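You operate a simulated robot arm through the tools that you are given. There is no shell and no other tool. Be economical: measure what you need, move in short steps, check, and stop when the job is done.

You run a simulated two-armed robot. Do the job below in one go: nothing can be reset, and whatever is moved stays where it is left.

JOB
Tip the last of the refill bottle through the funnel into the soap jar.
Fine: funnel back in its holder, bottle back where it stood, lid on the jar. Set down upright: funnel, refill bottle.

Only the result counts: the job must be done as asked and must still hold three seconds after the hand-in. Knocking over, shifting, dropping, spilling or breaking anything else fails it. Lids that push on must go on centred and level and be pressed home; caps that screw on are set level and turned clockwise until they are tight.

ROBOT AND FRAMES
Two 7-joint arms with two-finger parallel grippers on one trunk, on a base that drives. Base frame: it is fixed to the floor where the robot stands at the start and does not move with it; the origin is under the middle of the robot, x ahead of it, y to its left, z up; the surface under the hand at the start is at about z = 0.93. Units: m, rad, N and s.
The left shoulder is at the start at [0.08, 0.131, 0.947], the right one opposite. With the tool pointing down near the work surface each hand reaches from about 0.36 to 0.84 m from the robot's upright axis, wherever it stands, measured 20 degrees to its own side. Places, roughly: first well of the funnel holder [0.5, 0, 0.9]; lid of the liquid soap jar (7x7x6 cm) [0.6, 0.4, 0.9]; liquid soap jar (6x6x10 cm) [0.5, 0.3, 1]; rim of the liquid soap jar [0.5, 0.3, 1]. Payload 1.57 kg a hand.
Tool frame (each hand has its own): the origin (TCP) lies between the finger pads and is the grasp point; the fingertips stand 0.03 m ahead of it; z points along the fingers, y is the line along which they close. The gripper opens to 0.11 m. The fingers are 0.024 m wide and 0.012 m thick; the gripper's body (0.048 by 0.112 m) begins 0.078 m behind the TCP.
Orientation is told as [roll, pitch, yaw] about the base's x, y, z axes, in that order, counted from this pose: with the fingers straight down and closing along the base's y, the tool's x points along the base's -x, its y along +y and its z along -z.

CONTROLS
- The arms move only by the tool servo_tool. It takes "left_series", "right_series" or both (then of equal length, played together; a hand with none holds still); each is one flat list of numbers, 7 for each row, row after row: the shift along the base's x, y, z in m, then the turn, a rotation vector about the base's x, y, z in rad, then the gripper command, from -1 (fully open) to 1 (shut), values between in proportion. In form: [x, y, z, rx, ry, rz, claw, x, y, z, rx, ry, rz, claw, ...]. A call has 1 to 8 rows; each row shifts and turns the commanded pose from where the row before left it. Each row takes 0.2 s and may step no farther than 0.05 m and 0.15 rad from the row before; otherwise, or with a gripper value out of range, the whole call is refused. Where a pose cannot be reached the arm comes as near as it can. A force on the tool above 40 N (or 10 N above the force at the start of the call, whichever is more), or a blocked arm, ends the call early, and 0.2 s more pass. Each finger travels about 0.108 m/s and halts on what it meets, pressing with about 22 N; the grip force reading is that of the motor and also rises with nothing between the fingers. The clock runs only during rows and for 0.2 s after the last one: add rows that do not move to give the fingers time. It gives the time, the measured TCP pose, the force on the tool (base axes), the opening and the grip force at its end, in the units of the frame above (readings bear some noise), with the torque about the TCP (base axes, N m) and any sound that the robot's microphone picked up.
- Cameras (640 x 400 px; columns grow to the right, rows downward): "scene" is now at [-0.0522, 0.0124, 1.444]; the picture's right is [0.26, -0.97, 0.00], its down [-0.33, -0.09, -0.94] and it looks along [0.91, 0.24, -0.34] (base axes); focal length 288 px, centre (320, 200). "left" rides on the left gripper at [0.07, -0.016, -0.141] in its tool frame; the picture's right is [0.23, 0.97, 0.00], its down [-0.86, 0.20, -0.48] and it looks along [-0.47, 0.11, 0.88] (tool axes); focal length 222 px, centre (320, 200). "right" rides on the right gripper at [0.07, 0.016, -0.141] in its tool frame; the picture's right is [-0.23, 0.97, 0.00], its down [-0.86, -0.20, -0.48] and it looks along [-0.47, -0.11, 0.88] (tool axes); focal length 222 px, centre (320, 200). There is no depth. A picture from a camera that has moved, and an enlarged one, comes with that camera's place and axes in the base frame and with its lens. The place of the scene camera against the robot may be out by one fixed shift of up to 0.018 m in any direction.
- grab_frame(camera): a new picture of that camera. It takes no simulated time.
- base_move(legs): drives the robot by 1 to 6 legs, each [ahead, left, turn to the left] in m, m and rad, along the robot's own axes; the way and the turn of a leg run together, so that a leg with both is an arc; at most 1.5 m and 3.142 rad a leg. The arms and the cameras ride along, it lands a little off, and it stops where it bumps. It gives what a move gives.
- pan_tilt(pan, tilt): turns the head with the scene camera to pan (to the left, within 1.902 rad either way) and tilt (down, from -0.506 to 1.204), counted from straight ahead of the robot. It gives what a move gives.
- close_up(camera, box): a new picture of the part [left, top, right, bottom] of that camera's present view, enlarged. It takes no simulated time.
- job_done(): hands the job in; it is judged then, once.

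Go step by step. Nothing tells you exact positions but the pictures and the camera data: compare them with the known pose of the tool, close in by small moves and look again before you grip or let go. The budget is 120 turns and 100 pictures, counting those below and the enlarged ones. Unless the task says otherwise, let go and move clear before handing in.

The tools are called as name(argument=value, ...) on one line, values as JSON. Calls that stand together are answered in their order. servo_tool: Moves the arms, as the interface text tells. Its arguments: {"type":"object","properties":{"left_series":{"type":"array"},"right_series":{"type":"array"}},"required":[]} The other tools are called the same way: base_move (legs) drives the base; pan_tilt (pan, tilt) turns the head that bears the scene camera; grab_frame (camera) takes a picture; close_up (camera, box) takes an enlarged picture of a part of a camera's view; job_done () hands the job in.

At the start:

```text
t: 0.0
left_ee_pos: [0.3963, 0.3244, 1.3361]
left_tool_rot: [0.001, 0.0, -0.001]
left_force: [0.2, -0.7, 0.4]
left_torque: [-0.01, -0.01, 0.02]
left_finger_gap: 0.1102
left_grip_force: 0.0
right_ee_pos: [0.4334, 0.0019, 1.367]
right_tool_rot: [-0.002, 0.0, 0.0]
right_force: [0.2, -0.5, -0.7]
right_torque: [0.0, -0.02, -0.04]
right_finger_gap: 0.1096
right_grip_force: 0.0
robot x, y, heading: [0.0021, 0.0004, 0.005]
head pan, tilt: [0.26, 0.342]
```

scene: 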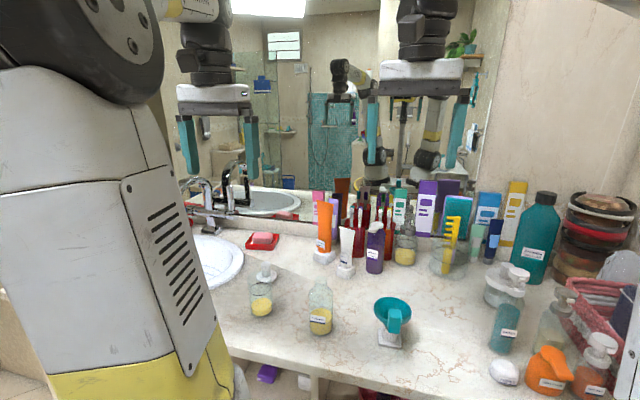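
right: 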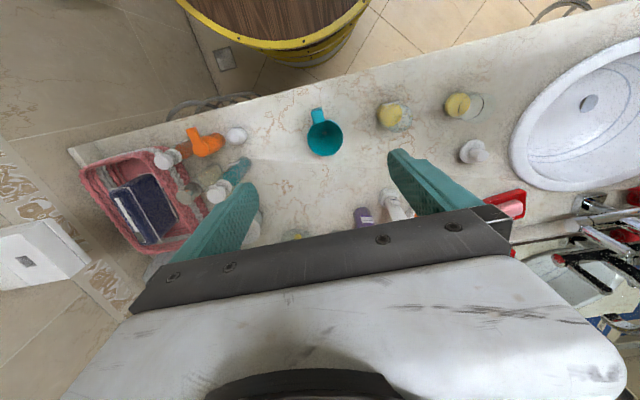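
left: 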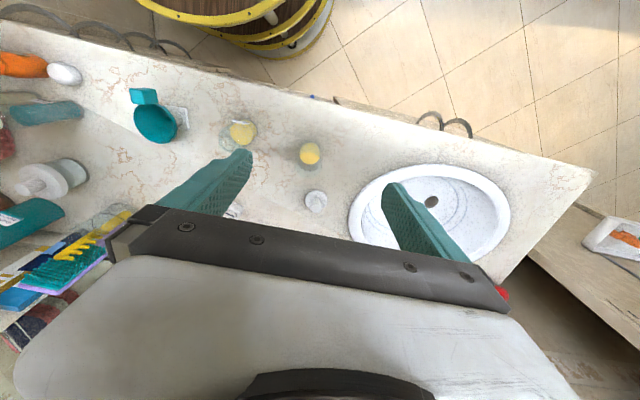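

I see the funnel in its holder, two bottles with yellow liquid to its left, and a lid behind them. I'll take enlarged pictures first to tell which is which.

close_up(camera="scene", box=[220, 240, 440, 378])

close_up(camera="left", box=[100, 60, 380, 235])

close_up(camera="right", box=[260, 60, 540, 235])

```text
2.90 times, centred on (330, 309) of scene
camera zoom: at [-0.0522, 0.0124, 1.444], right [0.26, -0.97, 0.0], down [-0.33, -0.09, -0.94], along [0.91, 0.24, -0.34], focal length 834 px, centre (291, -116)
```

zoom: 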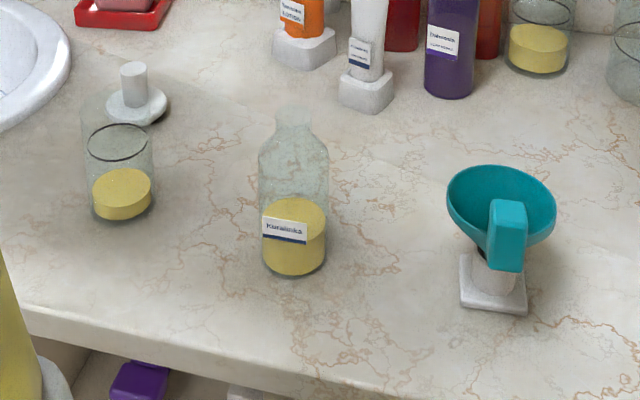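

```text
2.29 times, centred on (240, 148) of left
camera zoom: at [0.3267, 0.3097, 1.4785], right [-0.23, 0.97, 0.0], down [0.86, 0.2, 0.48], along [0.47, 0.11, -0.88], focal length 508 px, centre (503, 320)
```

zoom: 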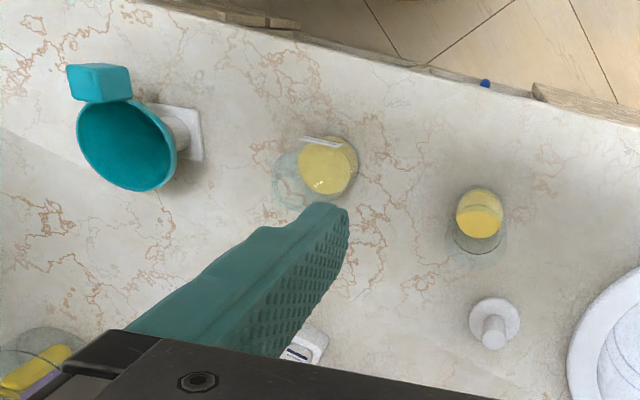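

```text
2.29 times, centred on (400, 148) of right
camera zoom: at [0.3637, 0.0178, 1.508], right [0.23, 0.97, 0.0], down [0.86, -0.2, 0.48], along [0.47, -0.11, -0.88], focal length 508 px, centre (137, 320)
```

zoom: 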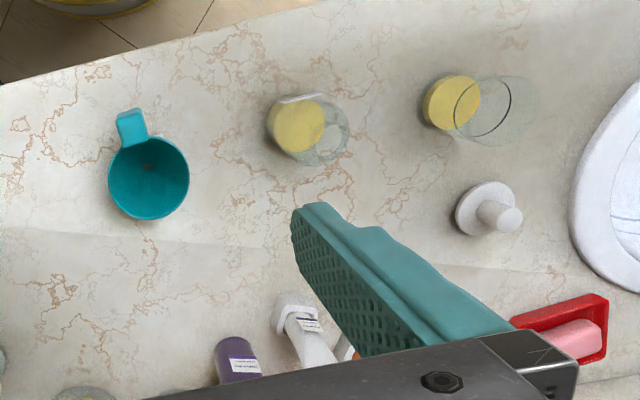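

The closed-in views show the open jar at about (0.49, 0.32), the refill bottle at (0.47, 0.17), the funnel with its tab towards me at (0.47, 0), and the lid at (0.62, 0.37). I back off a little for arm room; the left hand will take the funnel and the right hand the bottle.

base_move(legs=[[-0.15, 0, 0]])

servo_tool(right_series=[0, -0.04, 0, 0, 0, 0, -1, 0, -0.05, 0, 0, 0, 0, -1, 0, -0.05, 0, 0, 0, 0, -1, 0, -0.05, 0, 0, 0, 0, -1, 0, -0.05, 0, 0, 0, 0, -1, 0, -0.05, 0, 0, 0, 0, -1], left_series=[0.03, -0.05, 0, 0, 0, 0, -1, 0.03, -0.05, -0.02, 0, 0, 0, -1, 0.03, -0.05, -0.02, 0, 0, 0, -1, 0.03, -0.05, -0.02, 0, 0, 0, -1, 0.03, -0.04, -0.02, 0, 0, 0, -1, 0, -0.04, 0, 0, 0, 0, -1])

grab_frame(camera="left")

grab_frame(camera="scene")

```text
t: 1.4
left_ee_pos: [0.2466, 0.3247, 1.3359]
left_tool_rot: [-0.001, 0.002, -0.003]
left_force: [-0.2, -0.3, -0.9]
left_torque: [-0.01, 0.02, -0.01]
left_finger_gap: 0.1101
left_grip_force: 0.2
right_ee_pos: [0.2841, 0.0027, 1.3671]
right_tool_rot: [-0.001, 0.001, -0.004]
right_force: [0.4, 0.6, 0.4]
right_torque: [0.0, 0.03, -0.01]
right_finger_gap: 0.11
right_grip_force: 0.1
robot x, y, heading: [-0.1503, -0.0004, 0.0]
head pan, tilt: [0.26, 0.342]
```

```text
refused: row 1 steps farther than a row can; nothing moved
```

```text
93 pictures are left
camera left: at [0.1785, 0.3093, 1.4785], right [-0.23, 0.97, 0.0], down [0.86, 0.2, 0.48], along [0.47, 0.11, -0.88], focal length 222 px, centre (320, 200)
```

left: 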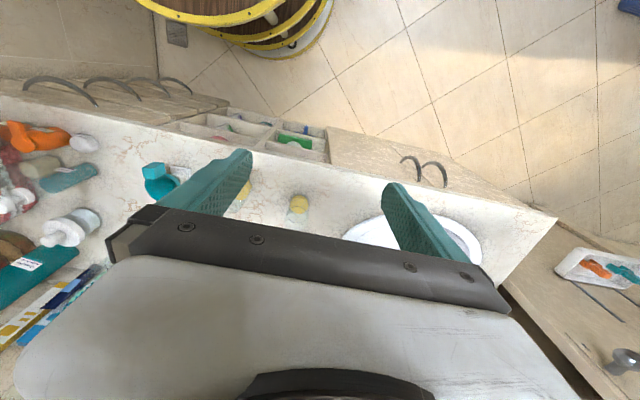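

```text
92 pictures are left
camera scene: at [-0.2009, 0.0126, 1.444], right [0.26, -0.97, 0.0], down [-0.33, -0.09, -0.94], along [0.91, 0.24, -0.34], focal length 288 px, centre (320, 200)
```

scene: 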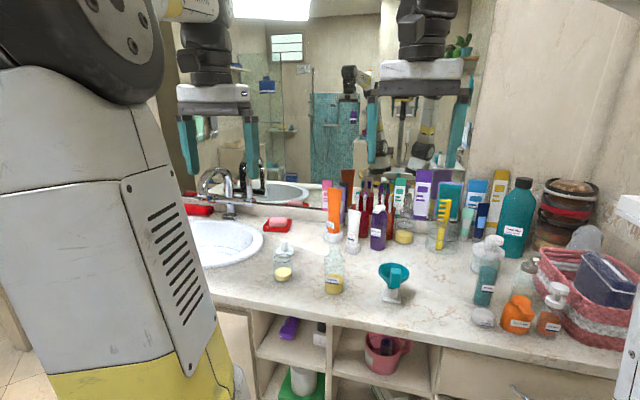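

The drive went as meant; the step limit is on the total length, so I use smaller rows. I move the right hand aside and the left hand towards the funnel.

servo_tool(right_series=[0, -0.045, 0, 0, 0, 0, -1, 0, -0.045, 0, 0, 0, 0, -1, 0, -0.045, 0, 0, 0, 0, -1, 0, -0.045, 0, 0, 0, 0, -1, 0, -0.045, 0, 0, 0, 0, -1, 0, -0.045, 0, 0, 0, 0, -1, 0, 0, 0, 0, 0, 0, -1, 0, 0, 0, 0, 0, 0, -1], left_series=[0.02, -0.04, -0.01, 0, 0, 0, -1, 0.02, -0.04, -0.01, 0, 0, 0, -1, 0.02, -0.04, -0.01, 0, 0, 0, -1, 0.02, -0.04, -0.01, 0, 0, 0, -1, 0.02, -0.04, -0.01, 0, 0, 0, -1, 0.02, -0.04, -0.01, 0, 0, 0, -1, 0.02, -0.04, -0.01, 0, 0, 0, -1, 0.02, -0.04, -0.01, 0, 0, 0, -1])

pan_tilt(pan=0.15, tilt=0.55)

grab_frame(camera="left")

grab_frame(camera="scene")

```text
t: 3.2
left_ee_pos: [0.4069, 0.0039, 1.2566]
left_tool_rot: [0.0, -0.001, 0.001]
left_force: [0.2, -0.1, 0.0]
left_torque: [-0.01, -0.04, -0.01]
left_finger_gap: 0.1101
left_grip_force: 0.1
right_ee_pos: [0.2859, -0.2662, 1.3653]
right_tool_rot: [0.0, 0.001, -0.001]
right_force: [-0.4, 0.7, 0.6]
right_torque: [-0.05, -0.05, 0.02]
right_finger_gap: 0.1101
right_grip_force: 0.2
robot x, y, heading: [-0.1492, 0.0021, -0.002]
head pan, tilt: [0.26, 0.342]
```

```text
t: 3.9
left_ee_pos: [0.4074, 0.0032, 1.2562]
left_tool_rot: [0.001, 0.0, -0.002]
left_force: [-0.3, -0.1, 0.4]
left_torque: [0.0, -0.01, -0.01]
left_finger_gap: 0.1102
left_grip_force: 0.0
right_ee_pos: [0.2844, -0.2666, 1.365]
right_tool_rot: [-0.001, -0.001, -0.001]
right_force: [0.1, -0.2, 0.6]
right_torque: [-0.02, 0.0, 0.0]
right_finger_gap: 0.1102
right_grip_force: 0.0
robot x, y, heading: [-0.1489, 0.0023, -0.003]
head pan, tilt: [0.15, 0.55]
```

```text
91 pictures are left
camera left: at [0.3381, -0.011, 1.3986], right [-0.23, 0.97, 0.0], down [0.86, 0.2, 0.48], along [0.47, 0.11, -0.88], focal length 222 px, centre (320, 200)
```

left: 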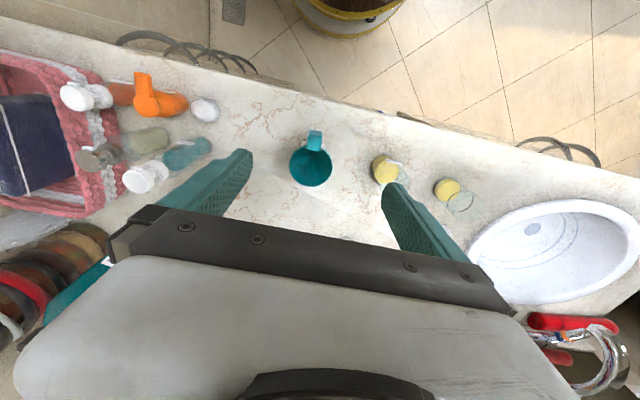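

```text
90 pictures are left
camera scene: at [-0.2023, 0.0019, 1.4251], right [0.15, -0.99, 0.0], down [-0.52, -0.08, -0.85], along [0.84, 0.13, -0.52], focal length 288 px, centre (320, 200)
```

scene: 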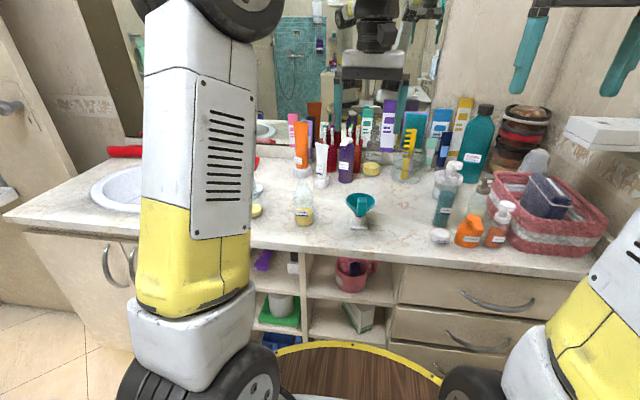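

close_up(camera="left", box=[240, 100, 480, 250])

close_up(camera="scene", box=[260, 150, 420, 250])

```text
2.67 times, centred on (360, 175) of left
camera zoom: at [0.3381, -0.011, 1.3986], right [-0.23, 0.97, 0.0], down [0.86, 0.2, 0.48], along [0.47, 0.11, -0.88], focal length 592 px, centre (213, 267)
```

zoom: 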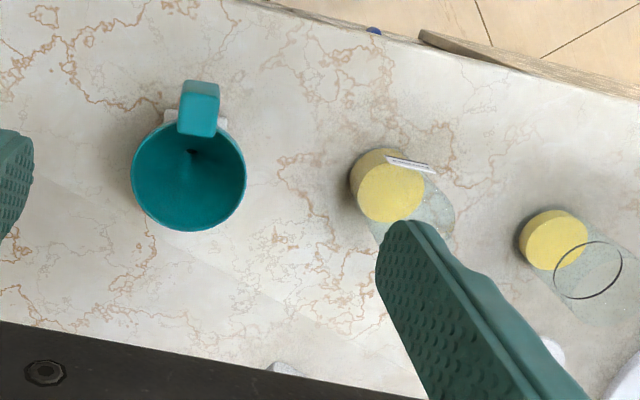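

```text
4.00 times, centred on (340, 200) of scene
camera zoom: at [-0.2023, 0.0019, 1.4251], right [0.15, -0.99, 0.0], down [-0.52, -0.08, -0.85], along [0.84, 0.13, -0.52], focal length 1152 px, centre (240, 200)
```

zoom: 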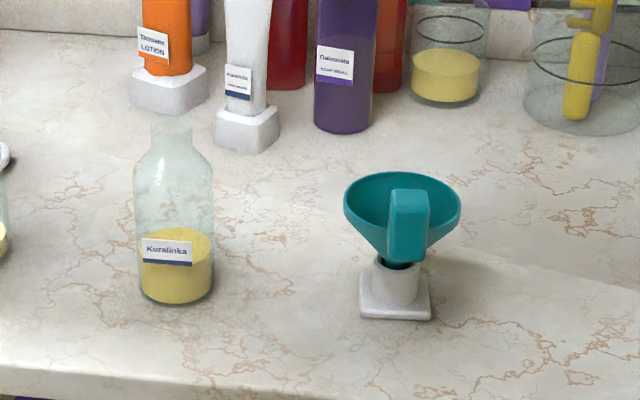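

The tab is about 24 mm wide, centred near (0.437, 0.003), with its top near z = 1.015. I bring the left hand down over it, staying just short of the rim, and look.

servo_tool(left_series=[0.025, 0, -0.04, 0, 0, 0, -1, 0, 0, -0.045, 0, 0, 0, -1, 0, 0, -0.045, 0, 0, 0, -1, 0, 0, -0.04, 0, 0, 0, -1, 0, 0, 0, 0, 0, 0, -1])

grab_frame(camera="left")

close_up(camera="scene", box=[260, 150, 420, 250])

```text
t: 5.1
left_ee_pos: [0.4318, 0.0004, 1.0854]
left_tool_rot: [0.0, 0.0, -0.002]
left_force: [0.1, -0.2, 0.1]
left_torque: [0.03, 0.01, -0.02]
left_finger_gap: 0.1098
left_grip_force: 0.1
right_ee_pos: [0.2856, -0.2671, 1.3653]
right_tool_rot: [0.0, -0.001, -0.002]
right_force: [0.4, -1.1, 0.4]
right_torque: [0.01, -0.01, 0.01]
right_finger_gap: 0.1101
right_grip_force: 0.1
robot x, y, heading: [-0.1458, -0.0021, -0.004]
head pan, tilt: [0.15, 0.55]
```

```text
87 pictures are left
camera left: at [0.3622, -0.0134, 1.2266], right [-0.23, 0.97, 0.0], down [0.86, 0.2, 0.48], along [0.47, 0.11, -0.88], focal length 222 px, centre (320, 200)
```

left: 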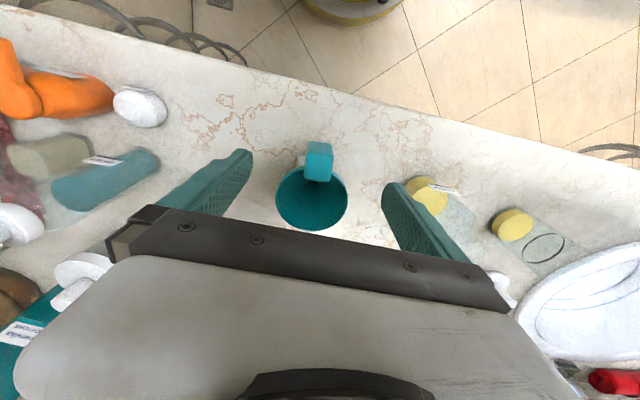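

```text
4.00 times, centred on (340, 200) of scene
camera zoom: at [-0.2023, 0.0019, 1.425], right [0.15, -0.99, 0.0], down [-0.52, -0.08, -0.85], along [0.84, 0.13, -0.52], focal length 1152 px, centre (240, 200)
```

zoom: 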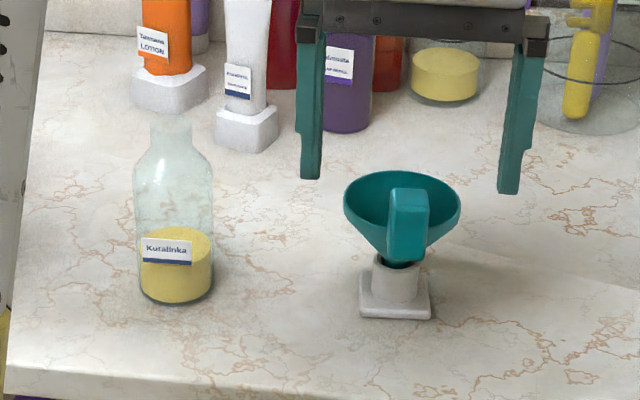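

The fingers are centred on the tab. I go down the last 9 cm, then close.

servo_tool(left_series=[0.002, 0, -0.045, 0, 0, 0, -1, 0, 0, -0.045, 0, 0, 0, -1, 0, 0, 0, 0, 0, 0, -1])

close_up(camera="scene", box=[260, 150, 420, 250])

close_up(camera="left", box=[200, 100, 440, 250])

```text
t: 5.9
left_ee_pos: [0.4343, 0.0028, 0.9943]
left_tool_rot: [0.0, 0.0, -0.001]
left_force: [0.0, 0.7, 0.5]
left_torque: [0.01, 0.0, -0.01]
left_finger_gap: 0.1097
left_grip_force: 0.0
right_ee_pos: [0.2852, -0.2669, 1.3649]
right_tool_rot: [0.0, -0.001, -0.001]
right_force: [-0.2, 0.1, -0.4]
right_torque: [0.04, 0.01, -0.02]
right_finger_gap: 0.1099
right_grip_force: 0.0
robot x, y, heading: [-0.1499, -0.0022, 0.002]
head pan, tilt: [0.15, 0.55]
```

```text
4.00 times, centred on (340, 200) of scene
camera zoom: at [-0.2023, 0.0019, 1.425], right [0.15, -0.99, 0.0], down [-0.52, -0.08, -0.85], along [0.84, 0.13, -0.52], focal length 1152 px, centre (240, 200)
```

zoom: 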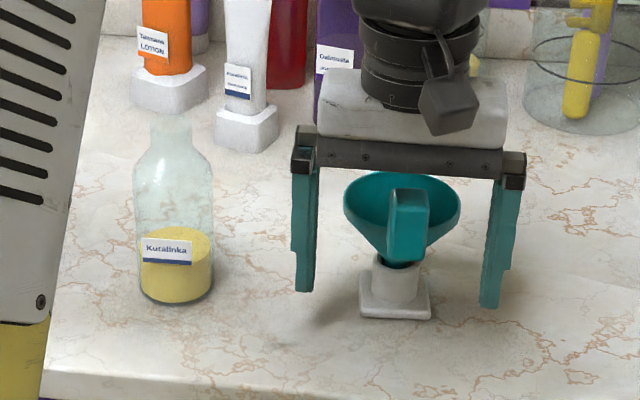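

```text
2.67 times, centred on (320, 175) of left
camera zoom: at [0.3657, -0.0123, 1.1365], right [-0.23, 0.97, 0.0], down [0.86, 0.2, 0.48], along [0.47, 0.11, -0.88], focal length 592 px, centre (320, 267)
```

zoom: 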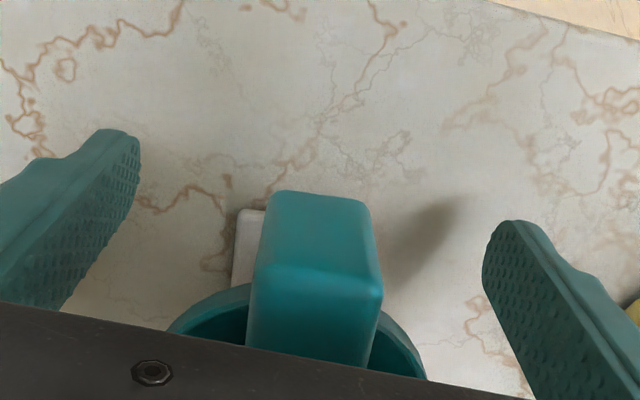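

The tab sits between the fingers. I close on it, with rows to give the fingers time.

servo_tool(left_series=[0, 0, 0, 0, 0, 0, 0, 0, 0, 0, 0, 0, 0, 0.6, 0, 0, 0, 0, 0, 0, 1, 0, 0, 0, 0, 0, 0, 1])

close_up(camera="scene", box=[260, 150, 420, 250])

```text
t: 6.9
left_ee_pos: [0.435, 0.0035, 0.9931]
left_tool_rot: [0.001, 0.001, -0.002]
left_force: [0.6, -0.8, 0.5]
left_torque: [-0.03, 0.02, 0.01]
left_finger_gap: 0.0236
left_grip_force: 22.1
right_ee_pos: [0.285, -0.2676, 1.3651]
right_tool_rot: [-0.001, 0.0, -0.003]
right_force: [0.5, 0.2, -0.1]
right_torque: [-0.02, 0.01, -0.01]
right_finger_gap: 0.11
right_grip_force: 0.1
robot x, y, heading: [-0.1496, 0.0004, -0.003]
head pan, tilt: [0.15, 0.55]
```

```text
4.00 times, centred on (340, 200) of scene
camera zoom: at [-0.2023, 0.0019, 1.425], right [0.15, -0.99, 0.0], down [-0.52, -0.08, -0.85], along [0.84, 0.13, -0.52], focal length 1152 px, centre (240, 200)
```

zoom: 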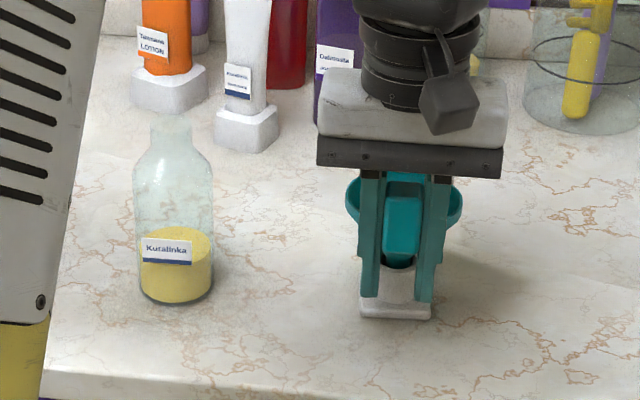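

The tab is gripped (gap 23.6 mm, 22 N). I lift straight up to draw the spout out of the well.

servo_tool(left_series=[0, 0, 0.02, 0, 0, 0, 1, 0, 0, 0.03, 0, 0, 0, 1, 0, 0, 0.04, 0, 0, 0, 1, 0, 0, 0.04, 0, 0, 0, 1, 0, 0, 0.04, 0, 0, 0, 1, 0, 0, 0.04, 0, 0, 0, 1, 0, 0, 0, 0, 0, 0, 1])

grab_frame(camera="scene")

close_up(camera="scene", box=[260, 120, 420, 250])

```text
t: 8.5
left_ee_pos: [0.4318, 0.0042, 1.2065]
left_tool_rot: [0.0, 0.0, -0.001]
left_force: [-0.5, -0.4, -0.9]
left_torque: [-0.05, 0.03, 0.02]
left_finger_gap: 0.0234
left_grip_force: 21.7
right_ee_pos: [0.2852, -0.2681, 1.3641]
right_tool_rot: [-0.001, -0.001, -0.001]
right_force: [-0.3, 0.3, -1.1]
right_torque: [0.03, -0.01, -0.01]
right_finger_gap: 0.1101
right_grip_force: 0.0
robot x, y, heading: [-0.1454, -0.0004, 0.003]
head pan, tilt: [0.15, 0.55]
```

```text
82 pictures are left
camera scene: at [-0.2023, 0.0019, 1.425], right [0.15, -0.99, 0.0], down [-0.52, -0.08, -0.85], along [0.84, 0.13, -0.52], focal length 288 px, centre (320, 200)
```

scene: 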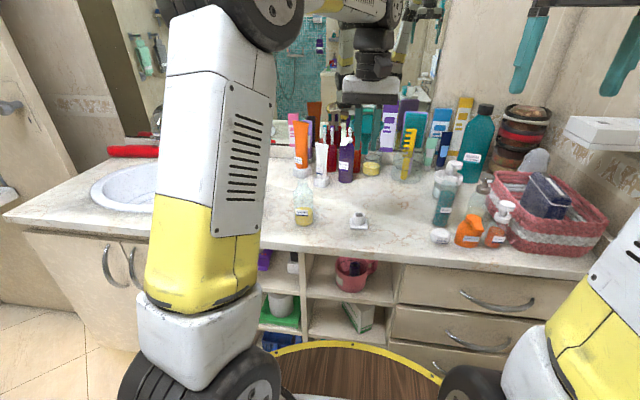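

```text
3.08 times, centred on (340, 185) of scene
camera zoom: at [-0.2023, 0.0019, 1.425], right [0.15, -0.99, 0.0], down [-0.52, -0.08, -0.85], along [0.84, 0.13, -0.52], focal length 886 px, centre (258, 246)
```

zoom: 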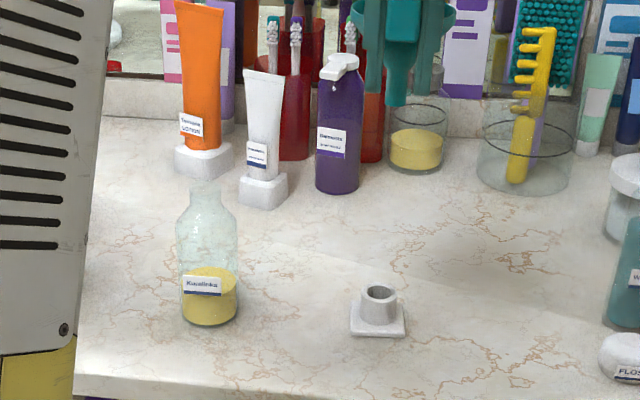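

The funnel came out clean; its spout reaches about 6 cm below the TCP. I carry it over to the jar, turning it so that the tab (and hand) is on the left, leaving the bottle's side free.

servo_tool(left_series=[0.005, 0.03, 0.005, 0, 0, 0, 1, 0.005, 0.04, 0.005, 0, 0, -0.1, 1, 0.005, 0.045, 0, 0, 0, -0.15, 1, 0.005, 0.045, 0, 0, 0, -0.15, 1, 0.005, 0.045, 0, 0, 0, -0.15, 1, 0.005, 0.04, 0, 0, 0, -0.15, 1, 0.005, 0.04, 0, 0, 0, -0.15, 1, 0.005, 0.03, 0, 0, 0, -0.15, 1])

grab_frame(camera="left")

grab_frame(camera="scene")

```text
t: 10.3
left_ee_pos: [0.4745, 0.3178, 1.2149]
left_tool_rot: [-0.001, -0.001, -1.004]
left_force: [-0.1, 0.6, -0.3]
left_torque: [0.03, 0.02, -0.02]
left_finger_gap: 0.0237
left_grip_force: 22.0
right_ee_pos: [0.2862, -0.2673, 1.3647]
right_tool_rot: [-0.001, 0.0, -0.004]
right_force: [0.9, 0.0, 0.0]
right_torque: [0.02, 0.03, 0.03]
right_finger_gap: 0.1103
right_grip_force: 0.0
robot x, y, heading: [-0.1478, -0.0, -0.006]
head pan, tilt: [0.15, 0.55]
```

```text
80 pictures are left
camera left: at [0.424, 0.3686, 1.3564], right [0.7, 0.72, 0.0], down [0.63, -0.61, 0.48], along [0.34, -0.33, -0.88], focal length 222 px, centre (320, 200)
```

left: 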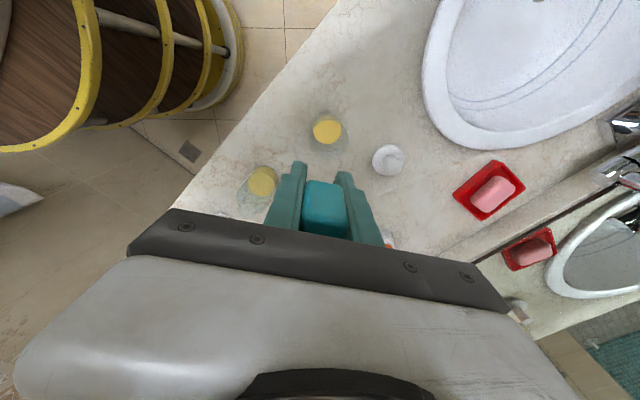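

```text
79 pictures are left
camera scene: at [-0.2024, 0.0018, 1.425], right [0.15, -0.99, 0.0], down [-0.52, -0.08, -0.85], along [0.84, 0.13, -0.52], focal length 288 px, centre (320, 200)
```

scene: 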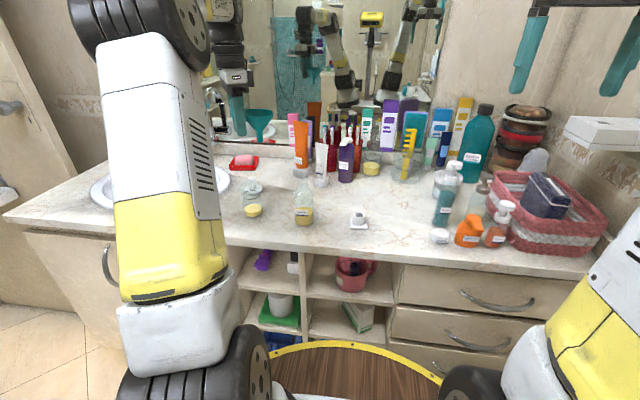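

The jar is now in view of both cameras; I enlarge it to fix its place and rim height.

close_up(camera="left", box=[240, 90, 420, 202])

close_up(camera="scene", box=[220, 90, 380, 240])

```text
3.56 times, centred on (330, 146) of left
camera zoom: at [0.424, 0.3686, 1.3564], right [0.7, 0.72, 0.0], down [0.63, -0.61, 0.48], along [0.34, -0.33, -0.88], focal length 790 px, centre (284, 392)
```

zoom: 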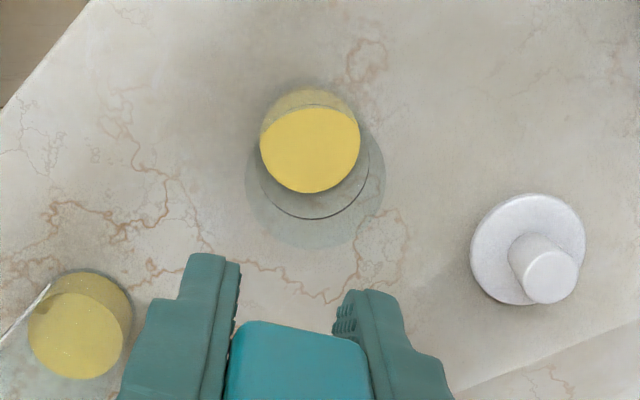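

```text
2.67 times, centred on (300, 165) of scene
camera zoom: at [-0.2024, 0.0018, 1.425], right [0.15, -0.99, 0.0], down [-0.52, -0.08, -0.85], along [0.84, 0.13, -0.52], focal length 768 px, centre (373, 293)
```

zoom: 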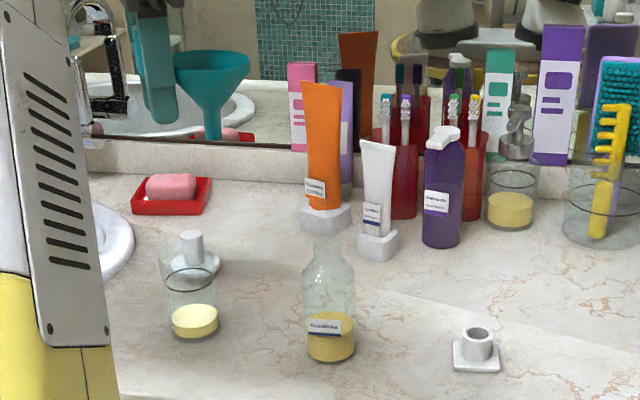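

The dark ring is only a line on the jar; its glass goes up to about z ≈ 1.02–1.03, centred at (0.491, 0.323). I finish the turn and centre the funnel above the jar.

servo_tool(left_series=[0.004, 0.018, 0, 0, 0, -0.15, 1, 0.004, 0.018, 0, 0, 0, -0.15, 1, 0.003, 0.018, 0, 0, 0, -0.15, 1, 0, 0, -0.03, 0, 0, 0, 1, 0, 0, 0, 0, 0, 0, 1])

close_up(camera="left", box=[200, 90, 440, 240])

close_up(camera="scene", box=[200, 120, 360, 240])

```text
t: 11.5
left_ee_pos: [0.4856, 0.3736, 1.1854]
left_tool_rot: [-0.001, 0.0, -1.453]
left_force: [0.4, 0.5, -0.6]
left_torque: [0.01, 0.03, 0.0]
left_finger_gap: 0.0233
left_grip_force: 22.2
right_ee_pos: [0.2858, -0.2672, 1.3643]
right_tool_rot: [0.001, 0.001, -0.001]
right_force: [-0.3, -0.8, -0.6]
right_torque: [0.02, 0.01, 0.01]
right_finger_gap: 0.1098
right_grip_force: 0.0
robot x, y, heading: [-0.1501, 0.004, -0.003]
head pan, tilt: [0.15, 0.55]
```

```text
2.67 times, centred on (320, 165) of left
camera zoom: at [0.4618, 0.4416, 1.3275], right [0.94, 0.34, 0.0], down [0.3, -0.83, 0.48], along [0.16, -0.45, -0.88], focal length 592 px, centre (320, 293)
```

zoom: 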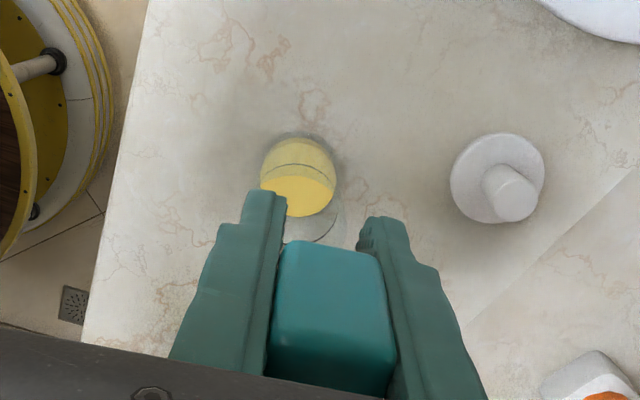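

```text
3.33 times, centred on (280, 180) of scene
camera zoom: at [-0.2023, 0.002, 1.425], right [0.15, -0.99, 0.0], down [-0.52, -0.08, -0.85], along [0.84, 0.13, -0.52], focal length 960 px, centre (453, 267)
```

zoom: 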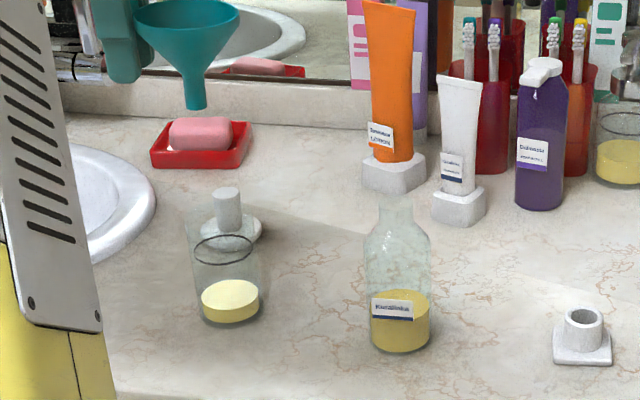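

The funnel axis is within a few mm of the jar axis. I shift it 3 mm towards the right and lower it so the spout goes just inside the mouth.

servo_tool(left_series=[0, -0.003, -0.04, 0, 0, 0, 1, 0, 0, -0.04, 0, 0, 0, 1, 0, 0, -0.02, 0, 0, 0, 1, 0, 0, 0, 0, 0, 0, 1])

close_up(camera="scene", box=[210, 150, 330, 240])

close_up(camera="left", box=[200, 90, 440, 240])

```text
t: 12.5
left_ee_pos: [0.4852, 0.3711, 1.0866]
left_tool_rot: [0.002, -0.002, -1.451]
left_force: [-0.7, 0.4, 0.0]
left_torque: [0.05, 0.01, -0.03]
left_finger_gap: 0.0235
left_grip_force: 21.9
right_ee_pos: [0.2853, -0.2677, 1.3651]
right_tool_rot: [0.0, 0.0, -0.002]
right_force: [-0.4, 0.3, 0.1]
right_torque: [0.01, 0.0, 0.0]
right_finger_gap: 0.1101
right_grip_force: 0.0
robot x, y, heading: [-0.1482, 0.0012, -0.002]
head pan, tilt: [0.15, 0.55]
```

```text
4.44 times, centred on (270, 195) of scene
camera zoom: at [-0.2022, 0.002, 1.425], right [0.15, -0.99, 0.0], down [-0.52, -0.08, -0.85], along [0.84, 0.13, -0.52], focal length 1280 px, centre (542, 222)
```

zoom: 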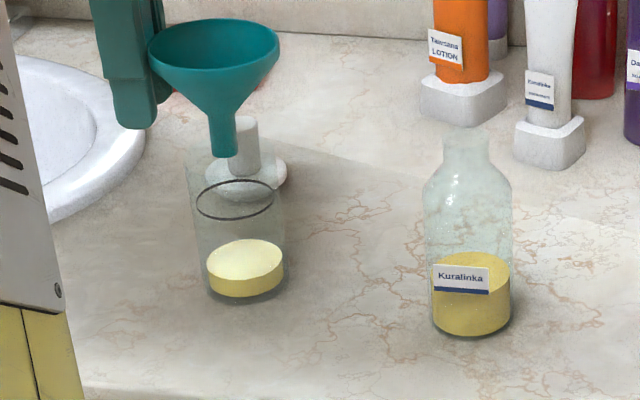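

```text
2.67 times, centred on (320, 165) of left
camera zoom: at [0.4624, 0.4391, 1.2286], right [0.94, 0.34, 0.0], down [0.3, -0.82, 0.48], along [0.16, -0.45, -0.88], focal length 592 px, centre (320, 293)
```

zoom: 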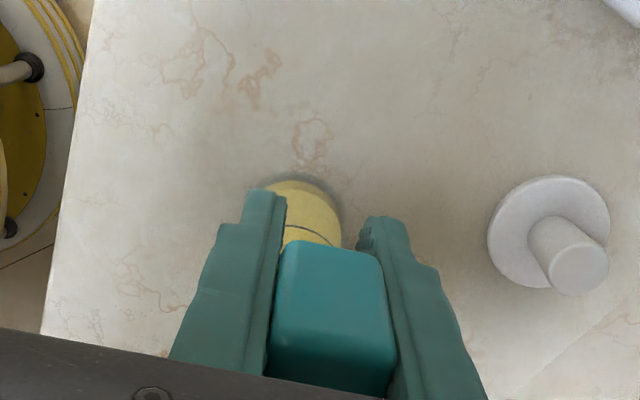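

The spout end is at the mouth's level and nearly centred. I go 2 cm lower, 3 mm to the right.

servo_tool(left_series=[0, -0.003, -0.01, 0, 0, 0, 1, 0, 0, -0.01, 0, 0, 0, 1, 0, 0, 0, 0, 0, 0, 1])

close_up(camera="scene", box=[225, 160, 305, 220])

```text
t: 13.3
left_ee_pos: [0.4853, 0.3679, 1.0672]
left_tool_rot: [0.0, 0.0, -1.451]
left_force: [0.2, 0.4, -0.1]
left_torque: [0.03, 0.0, -0.04]
left_finger_gap: 0.0236
left_grip_force: 22.1
right_ee_pos: [0.2849, -0.2671, 1.3644]
right_tool_rot: [-0.001, -0.001, -0.001]
right_force: [0.0, 0.7, 0.2]
right_torque: [-0.03, 0.0, 0.01]
right_finger_gap: 0.1098
right_grip_force: 0.0
robot x, y, heading: [-0.1473, -0.0022, -0.001]
head pan, tilt: [0.15, 0.55]
```

```text
6.67 times, centred on (265, 190) of scene
camera zoom: at [-0.2023, 0.002, 1.425], right [0.15, -0.99, 0.0], down [-0.52, -0.08, -0.85], along [0.84, 0.13, -0.52], focal length 1919 px, centre (687, 267)
```

zoom: 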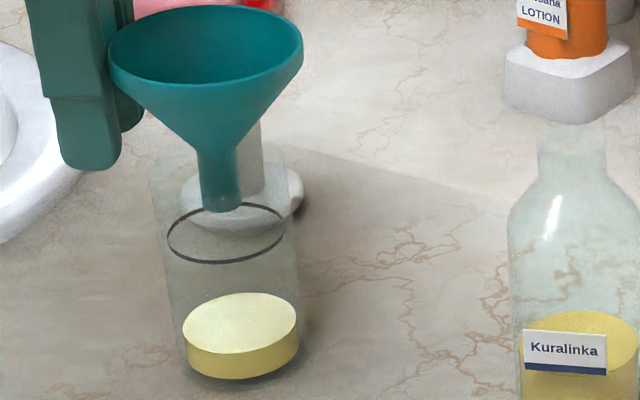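

The spout is now about 2 cm inside the jar mouth and centred; the left hand stays there. Next I swing the right hand to point forward and slightly down for gripping the bottle from the front.

servo_tool(right_series=[0.01, 0.02, -0.01, 0, -0.14, 0, -1, 0.012, 0.02, -0.01, 0, -0.15, 0, -1, 0.012, 0.02, -0.01, 0, -0.15, 0, -1, 0.012, 0.02, -0.01, 0, -0.15, 0, -1, 0.012, 0.02, -0.01, 0, -0.15, 0, -1, 0.012, 0.02, -0.01, 0, -0.15, 0, -1, 0.012, 0.02, -0.01, 0, -0.15, 0, -1, 0, 0.02, -0.01, 0, -0.15, 0, -1])

grab_frame(camera="scene")

grab_frame(camera="right")

```text
t: 15.1
left_ee_pos: [0.4845, 0.3674, 1.068]
left_tool_rot: [-0.001, -0.001, -1.449]
left_force: [-0.9, -1.5, -0.8]
left_torque: [0.09, 0.0, 0.0]
left_finger_gap: 0.0234
left_grip_force: 22.0
right_ee_pos: [0.3658, -0.1104, 1.2845]
right_tool_rot: [0.005, -1.188, -0.005]
right_force: [0.2, -0.3, -0.7]
right_torque: [0.02, -0.04, 0.07]
right_finger_gap: 0.1098
right_grip_force: 0.0
robot x, y, heading: [-0.1488, 0.0007, 0.003]
head pan, tilt: [0.15, 0.55]
```

```text
71 pictures are left
camera scene: at [-0.2022, 0.0015, 1.4251], right [0.15, -0.99, 0.0], down [-0.52, -0.08, -0.85], along [0.84, 0.13, -0.52], focal length 288 px, centre (320, 200)
```

scene: 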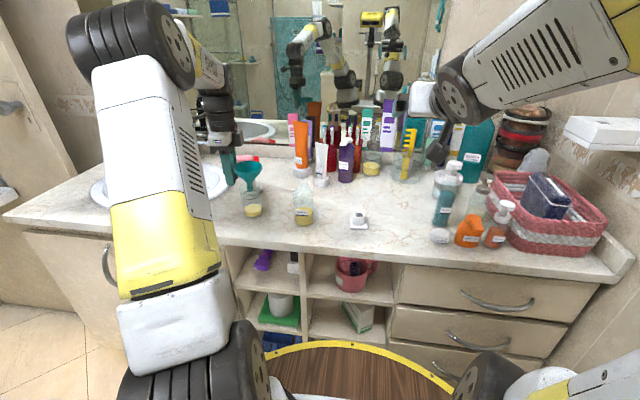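

```text
70 pictures are left
camera right: at [0.2093, -0.0946, 1.2728], right [0.08, 0.97, 0.21], down [-0.13, -0.2, 0.97], along [0.99, -0.11, 0.11], focal length 222 px, centre (320, 200)
```

right: 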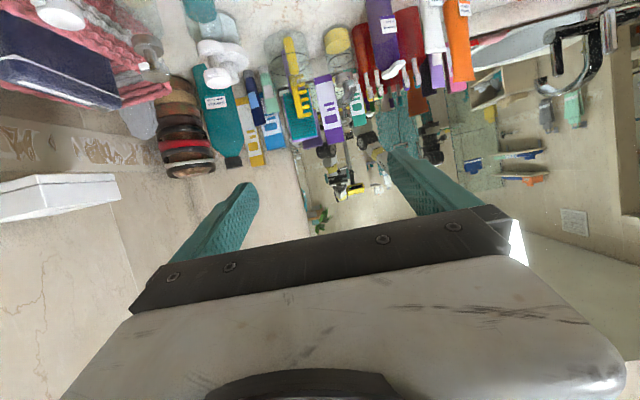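

The right hand points forward and 21° down, elbow out to the right. I bring it in front of the bottle, turning slightly left.

servo_tool(right_series=[-0.002, 0.03, -0.02, 0, 0, 0.04, -1, -0.002, 0.03, -0.02, 0, 0, 0.04, -1, -0.002, 0.03, -0.02, 0, 0, 0.04, -1, -0.003, 0.03, -0.02, 0, 0, 0.04, -1, -0.003, 0.03, -0.02, 0, 0, 0.04, -1, -0.003, 0.03, -0.02, 0, 0, 0.04, -1, -0.003, 0.03, -0.02, 0, 0, 0.04, -1, -0.002, 0.025, -0.02, 0, 0, 0.04, -1])

grab_frame(camera="scene")

grab_frame(camera="right")

```text
t: 16.9
left_ee_pos: [0.4856, 0.3668, 1.0667]
left_tool_rot: [0.0, 0.001, -1.451]
left_force: [0.6, -0.4, -0.6]
left_torque: [0.13, 0.04, 0.02]
left_finger_gap: 0.0234
left_grip_force: 21.9
right_ee_pos: [0.348, 0.1239, 1.1264]
right_tool_rot: [0.028, -1.189, 0.292]
right_force: [0.4, -0.3, -0.5]
right_torque: [0.0, -0.02, 0.08]
right_finger_gap: 0.1101
right_grip_force: 0.0
robot x, y, heading: [-0.1491, -0.0015, -0.002]
head pan, tilt: [0.15, 0.55]
```

```text
69 pictures are left
camera scene: at [-0.2139, 0.007, 1.4012], right [0.24, -0.97, 0.0], down [-0.72, -0.18, -0.67], along [0.65, 0.16, -0.74], focal length 288 px, centre (320, 200)
```

scene: 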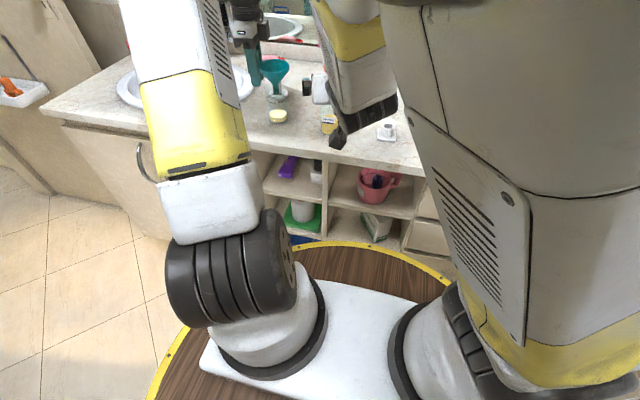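

```text
68 pictures are left
camera right: at [0.194, 0.0888, 1.1141], right [-0.22, 0.95, 0.22], down [-0.05, -0.24, 0.97], along [0.97, 0.2, 0.11], focal length 222 px, centre (320, 200)
```

right: 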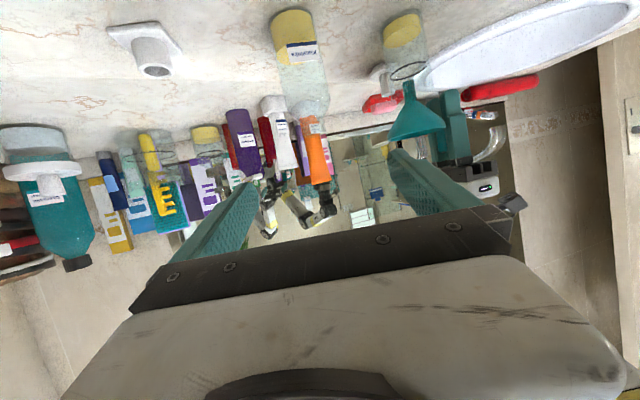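

The head was nudged by the right arm (its view has tipped), but both hands are fine. I measure the bottle at about (0.468, 0.163), straight in line with the hand, and lower the hand to gripping height.

servo_tool(right_series=[0, 0, -0.03, 0, 0, 0, -1, 0, 0, -0.03, 0, 0, 0, -1, 0, 0, -0.03, 0, 0, 0, -1, 0, 0, -0.03, 0, 0, 0, -1, 0, 0, 0, 0, 0, 0, -1])

grab_frame(camera="right")

grab_frame(camera="scene")

```text
t: 18.1
left_ee_pos: [0.4841, 0.3677, 1.0671]
left_tool_rot: [0.002, 0.0, -1.451]
left_force: [-0.1, 0.0, -0.1]
left_torque: [0.01, -0.02, 0.0]
left_finger_gap: 0.0233
left_grip_force: 22.2
right_ee_pos: [0.3455, 0.1251, 1.0061]
right_tool_rot: [0.007, -1.189, 0.316]
right_force: [-0.2, -0.2, 0.0]
right_torque: [-0.01, 0.02, -0.01]
right_finger_gap: 0.11
right_grip_force: 0.0
robot x, y, heading: [-0.1479, 0.0006, -0.003]
head pan, tilt: [0.15, 0.55]
```

```text
67 pictures are left
camera right: at [0.1906, 0.0922, 0.9929], right [-0.23, 0.95, 0.21], down [-0.06, -0.23, 0.97], along [0.97, 0.21, 0.11], focal length 222 px, centre (320, 200)
```

right: 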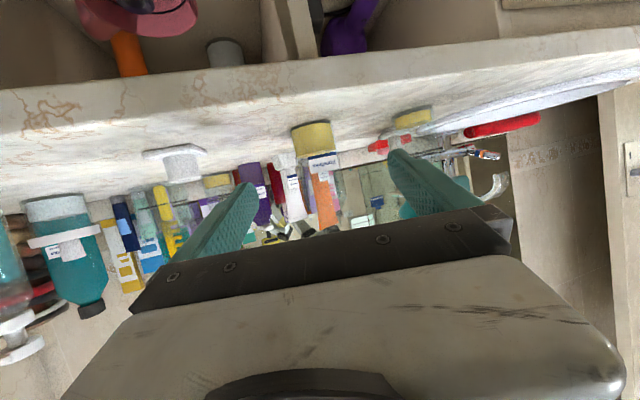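

```text
66 pictures are left
camera scene: at [-0.2023, 0.002, 1.425], right [0.15, -0.99, 0.0], down [-0.52, -0.08, -0.85], along [0.84, 0.13, -0.52], focal length 288 px, centre (320, 200)
```

scene: 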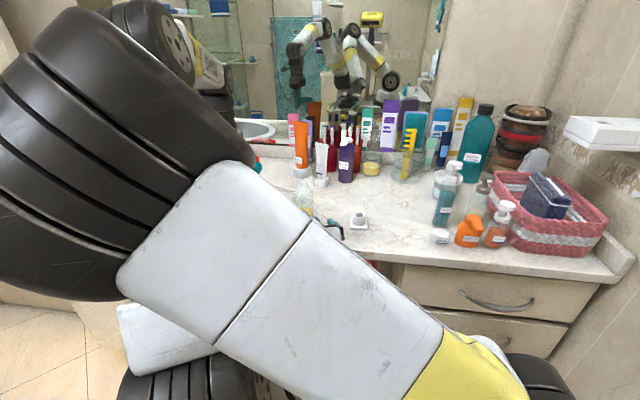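

The bottle is in line with the fingers to within a few mm. I move forward around it, still open.

servo_tool(right_series=[0.03, 0.0085, 0, 0, 0, 0, -1, 0.03, 0.0085, 0, 0, 0, 0, -1, 0.03, 0.0085, 0, 0, 0, 0, -1, 0.03, 0.009, 0, 0, 0, 0, -1, 0, 0, 0, 0, 0, 0, -1])

grab_frame(camera="right")

grab_frame(camera="scene")

```text
t: 19.3
left_ee_pos: [0.4821, 0.3689, 1.063]
left_tool_rot: [-0.006, -0.002, -1.446]
left_force: [-0.7, -0.2, -1.3]
left_torque: [0.05, 0.0, 0.01]
left_finger_gap: 0.0239
left_grip_force: 22.8
right_ee_pos: [0.4694, 0.1619, 1.0135]
right_tool_rot: [0.046, -1.198, 0.274]
right_force: [0.7, -0.9, 0.6]
right_torque: [0.05, 0.02, 0.02]
right_finger_gap: 0.1096
right_grip_force: 0.1
robot x, y, heading: [-0.1463, -0.0005, -0.0]
head pan, tilt: [0.15, 0.55]
```

```text
65 pictures are left
camera right: at [0.3148, 0.1264, 0.9994], right [-0.22, 0.95, 0.23], down [-0.06, -0.25, 0.97], along [0.97, 0.2, 0.11], focal length 222 px, centre (320, 200)
```

right: 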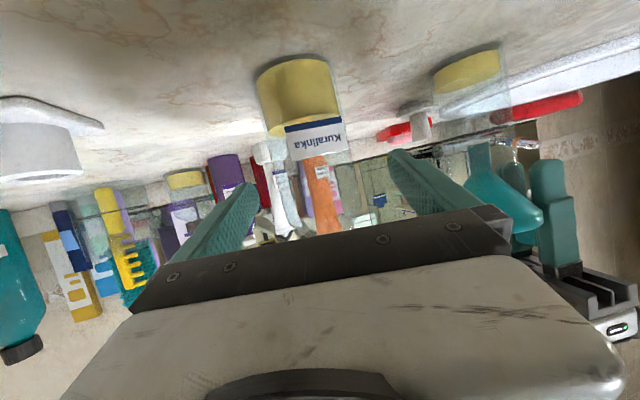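

```text
64 pictures are left
camera scene: at [-0.2023, 0.0021, 1.425], right [0.15, -0.99, 0.0], down [-0.52, -0.08, -0.85], along [0.84, 0.13, -0.52], focal length 288 px, centre (320, 200)
```

scene: 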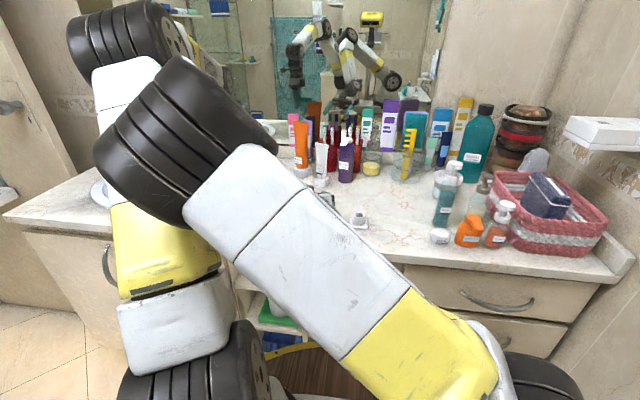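

The right elbow has come across and is pressing lightly on the left arm, so this stance is bad. I back the right hand out the way it came; then I'll shift the base to the left so both arms reach straight ahead.

servo_tool(right_series=[-0.03, -0.0085, 0, 0, 0, 0, -1, -0.03, -0.0085, 0, 0, 0, 0, -1, -0.03, -0.0085, 0, 0, 0, 0, -1, -0.03, -0.009, 0, 0, 0, 0, -1, 0, 0, 0.03, 0, 0, 0, -1, 0, 0, 0.03, 0, 0, 0, -1, 0, 0, 0.03, 0, 0, 0, -1, 0, 0, 0.03, 0, 0, 0, -1])

servo_tool(right_series=[0.002, -0.03, 0.02, 0, 0, -0.04, -1, 0.002, -0.03, 0.02, 0, 0, -0.04, -1, 0.002, -0.03, 0.02, 0, 0, -0.04, -1, 0.003, -0.03, 0.02, 0, 0, -0.04, -1, 0.003, -0.03, 0.02, 0, 0, -0.04, -1, 0.003, -0.03, 0.02, 0, 0, -0.04, -1, 0.003, -0.03, 0.02, 0, 0, -0.04, -1, 0.002, -0.03, 0.02, 0, 0, -0.04, -1])

grab_frame(camera="scene")

```text
t: 21.1
left_ee_pos: [0.4846, 0.3692, 1.0663]
left_tool_rot: [0.001, -0.001, -1.451]
left_force: [0.1, 0.0, -0.5]
left_torque: [-0.03, 0.01, 0.0]
left_finger_gap: 0.0236
left_grip_force: 22.0
right_ee_pos: [0.3475, 0.1201, 1.1275]
right_tool_rot: [-0.006, -1.187, 0.316]
right_force: [-0.8, 0.4, 0.5]
right_torque: [-0.04, -0.01, -0.01]
right_finger_gap: 0.1101
right_grip_force: 0.0
robot x, y, heading: [-0.148, -0.001, 0.005]
head pan, tilt: [0.15, 0.55]
```

```text
t: 22.9
left_ee_pos: [0.4851, 0.3684, 1.0655]
left_tool_rot: [-0.001, 0.0, -1.45]
left_force: [0.4, -0.2, 0.1]
left_torque: [-0.03, 0.01, -0.01]
left_finger_gap: 0.0233
left_grip_force: 21.8
right_ee_pos: [0.3668, -0.1154, 1.2835]
right_tool_rot: [0.019, -1.178, -0.017]
right_force: [-0.1, -0.1, 0.2]
right_torque: [0.02, 0.0, -0.02]
right_finger_gap: 0.1102
right_grip_force: 0.1
robot x, y, heading: [-0.1504, 0.0022, -0.005]
head pan, tilt: [0.15, 0.55]
```

```text
63 pictures are left
camera scene: at [-0.2463, -0.0917, 1.4655], right [-0.87, -0.49, 0.0], down [-0.05, 0.1, -0.99], along [0.48, -0.87, -0.11], focal length 288 px, centre (320, 200)
```

scene: 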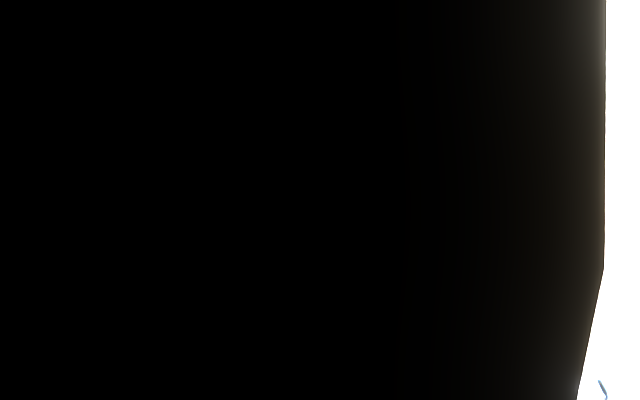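

The right upper arm has swung against the head. I move the right hand out forward and right, unpitching it, to free the head.

servo_tool(right_series=[0.02, -0.03, 0.01, 0, 0.1, 0, -1, 0.02, -0.03, 0.01, 0, 0.15, 0, -1, 0.01, -0.03, 0.01, 0, 0.15, 0, -1, 0.01, -0.03, 0.01, 0, 0.15, 0, -1, 0, -0.03, 0.01, 0, 0.15, 0, -1, 0, -0.02, 0.01, 0, 0.15, 0, -1, 0, 0, 0, 0, 0.15, 0, -1, 0, 0, 0, 0, 0.15, 0, -1])

grab_frame(camera="scene")

```text
t: 24.7
left_ee_pos: [0.4843, 0.3683, 1.0677]
left_tool_rot: [0.0, -0.001, -1.45]
left_force: [0.4, 0.0, 0.3]
left_torque: [0.01, 0.01, -0.05]
left_finger_gap: 0.0234
left_grip_force: 21.7
right_ee_pos: [0.4254, -0.2825, 1.3487]
right_tool_rot: [0.0, -0.041, -0.002]
right_force: [-0.8, -0.5, 0.4]
right_torque: [0.01, -0.05, 0.04]
right_finger_gap: 0.1099
right_grip_force: 0.1
robot x, y, heading: [-0.1481, -0.0007, -0.003]
head pan, tilt: [0.15, 0.55]
```

```text
62 pictures are left
camera scene: at [-0.2027, 0.0019, 1.425], right [0.15, -0.99, 0.0], down [-0.52, -0.08, -0.85], along [0.84, 0.13, -0.52], focal length 288 px, centre (320, 200)
```

scene: 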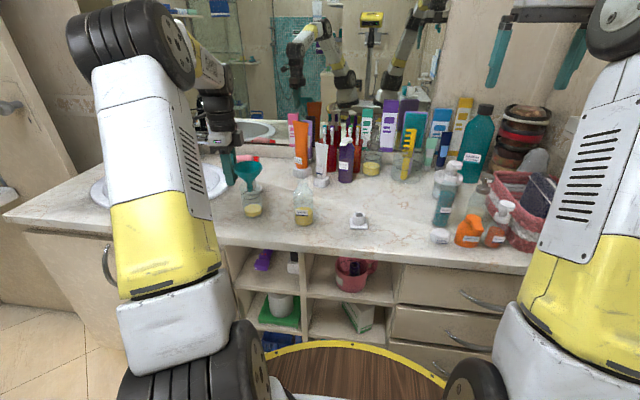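

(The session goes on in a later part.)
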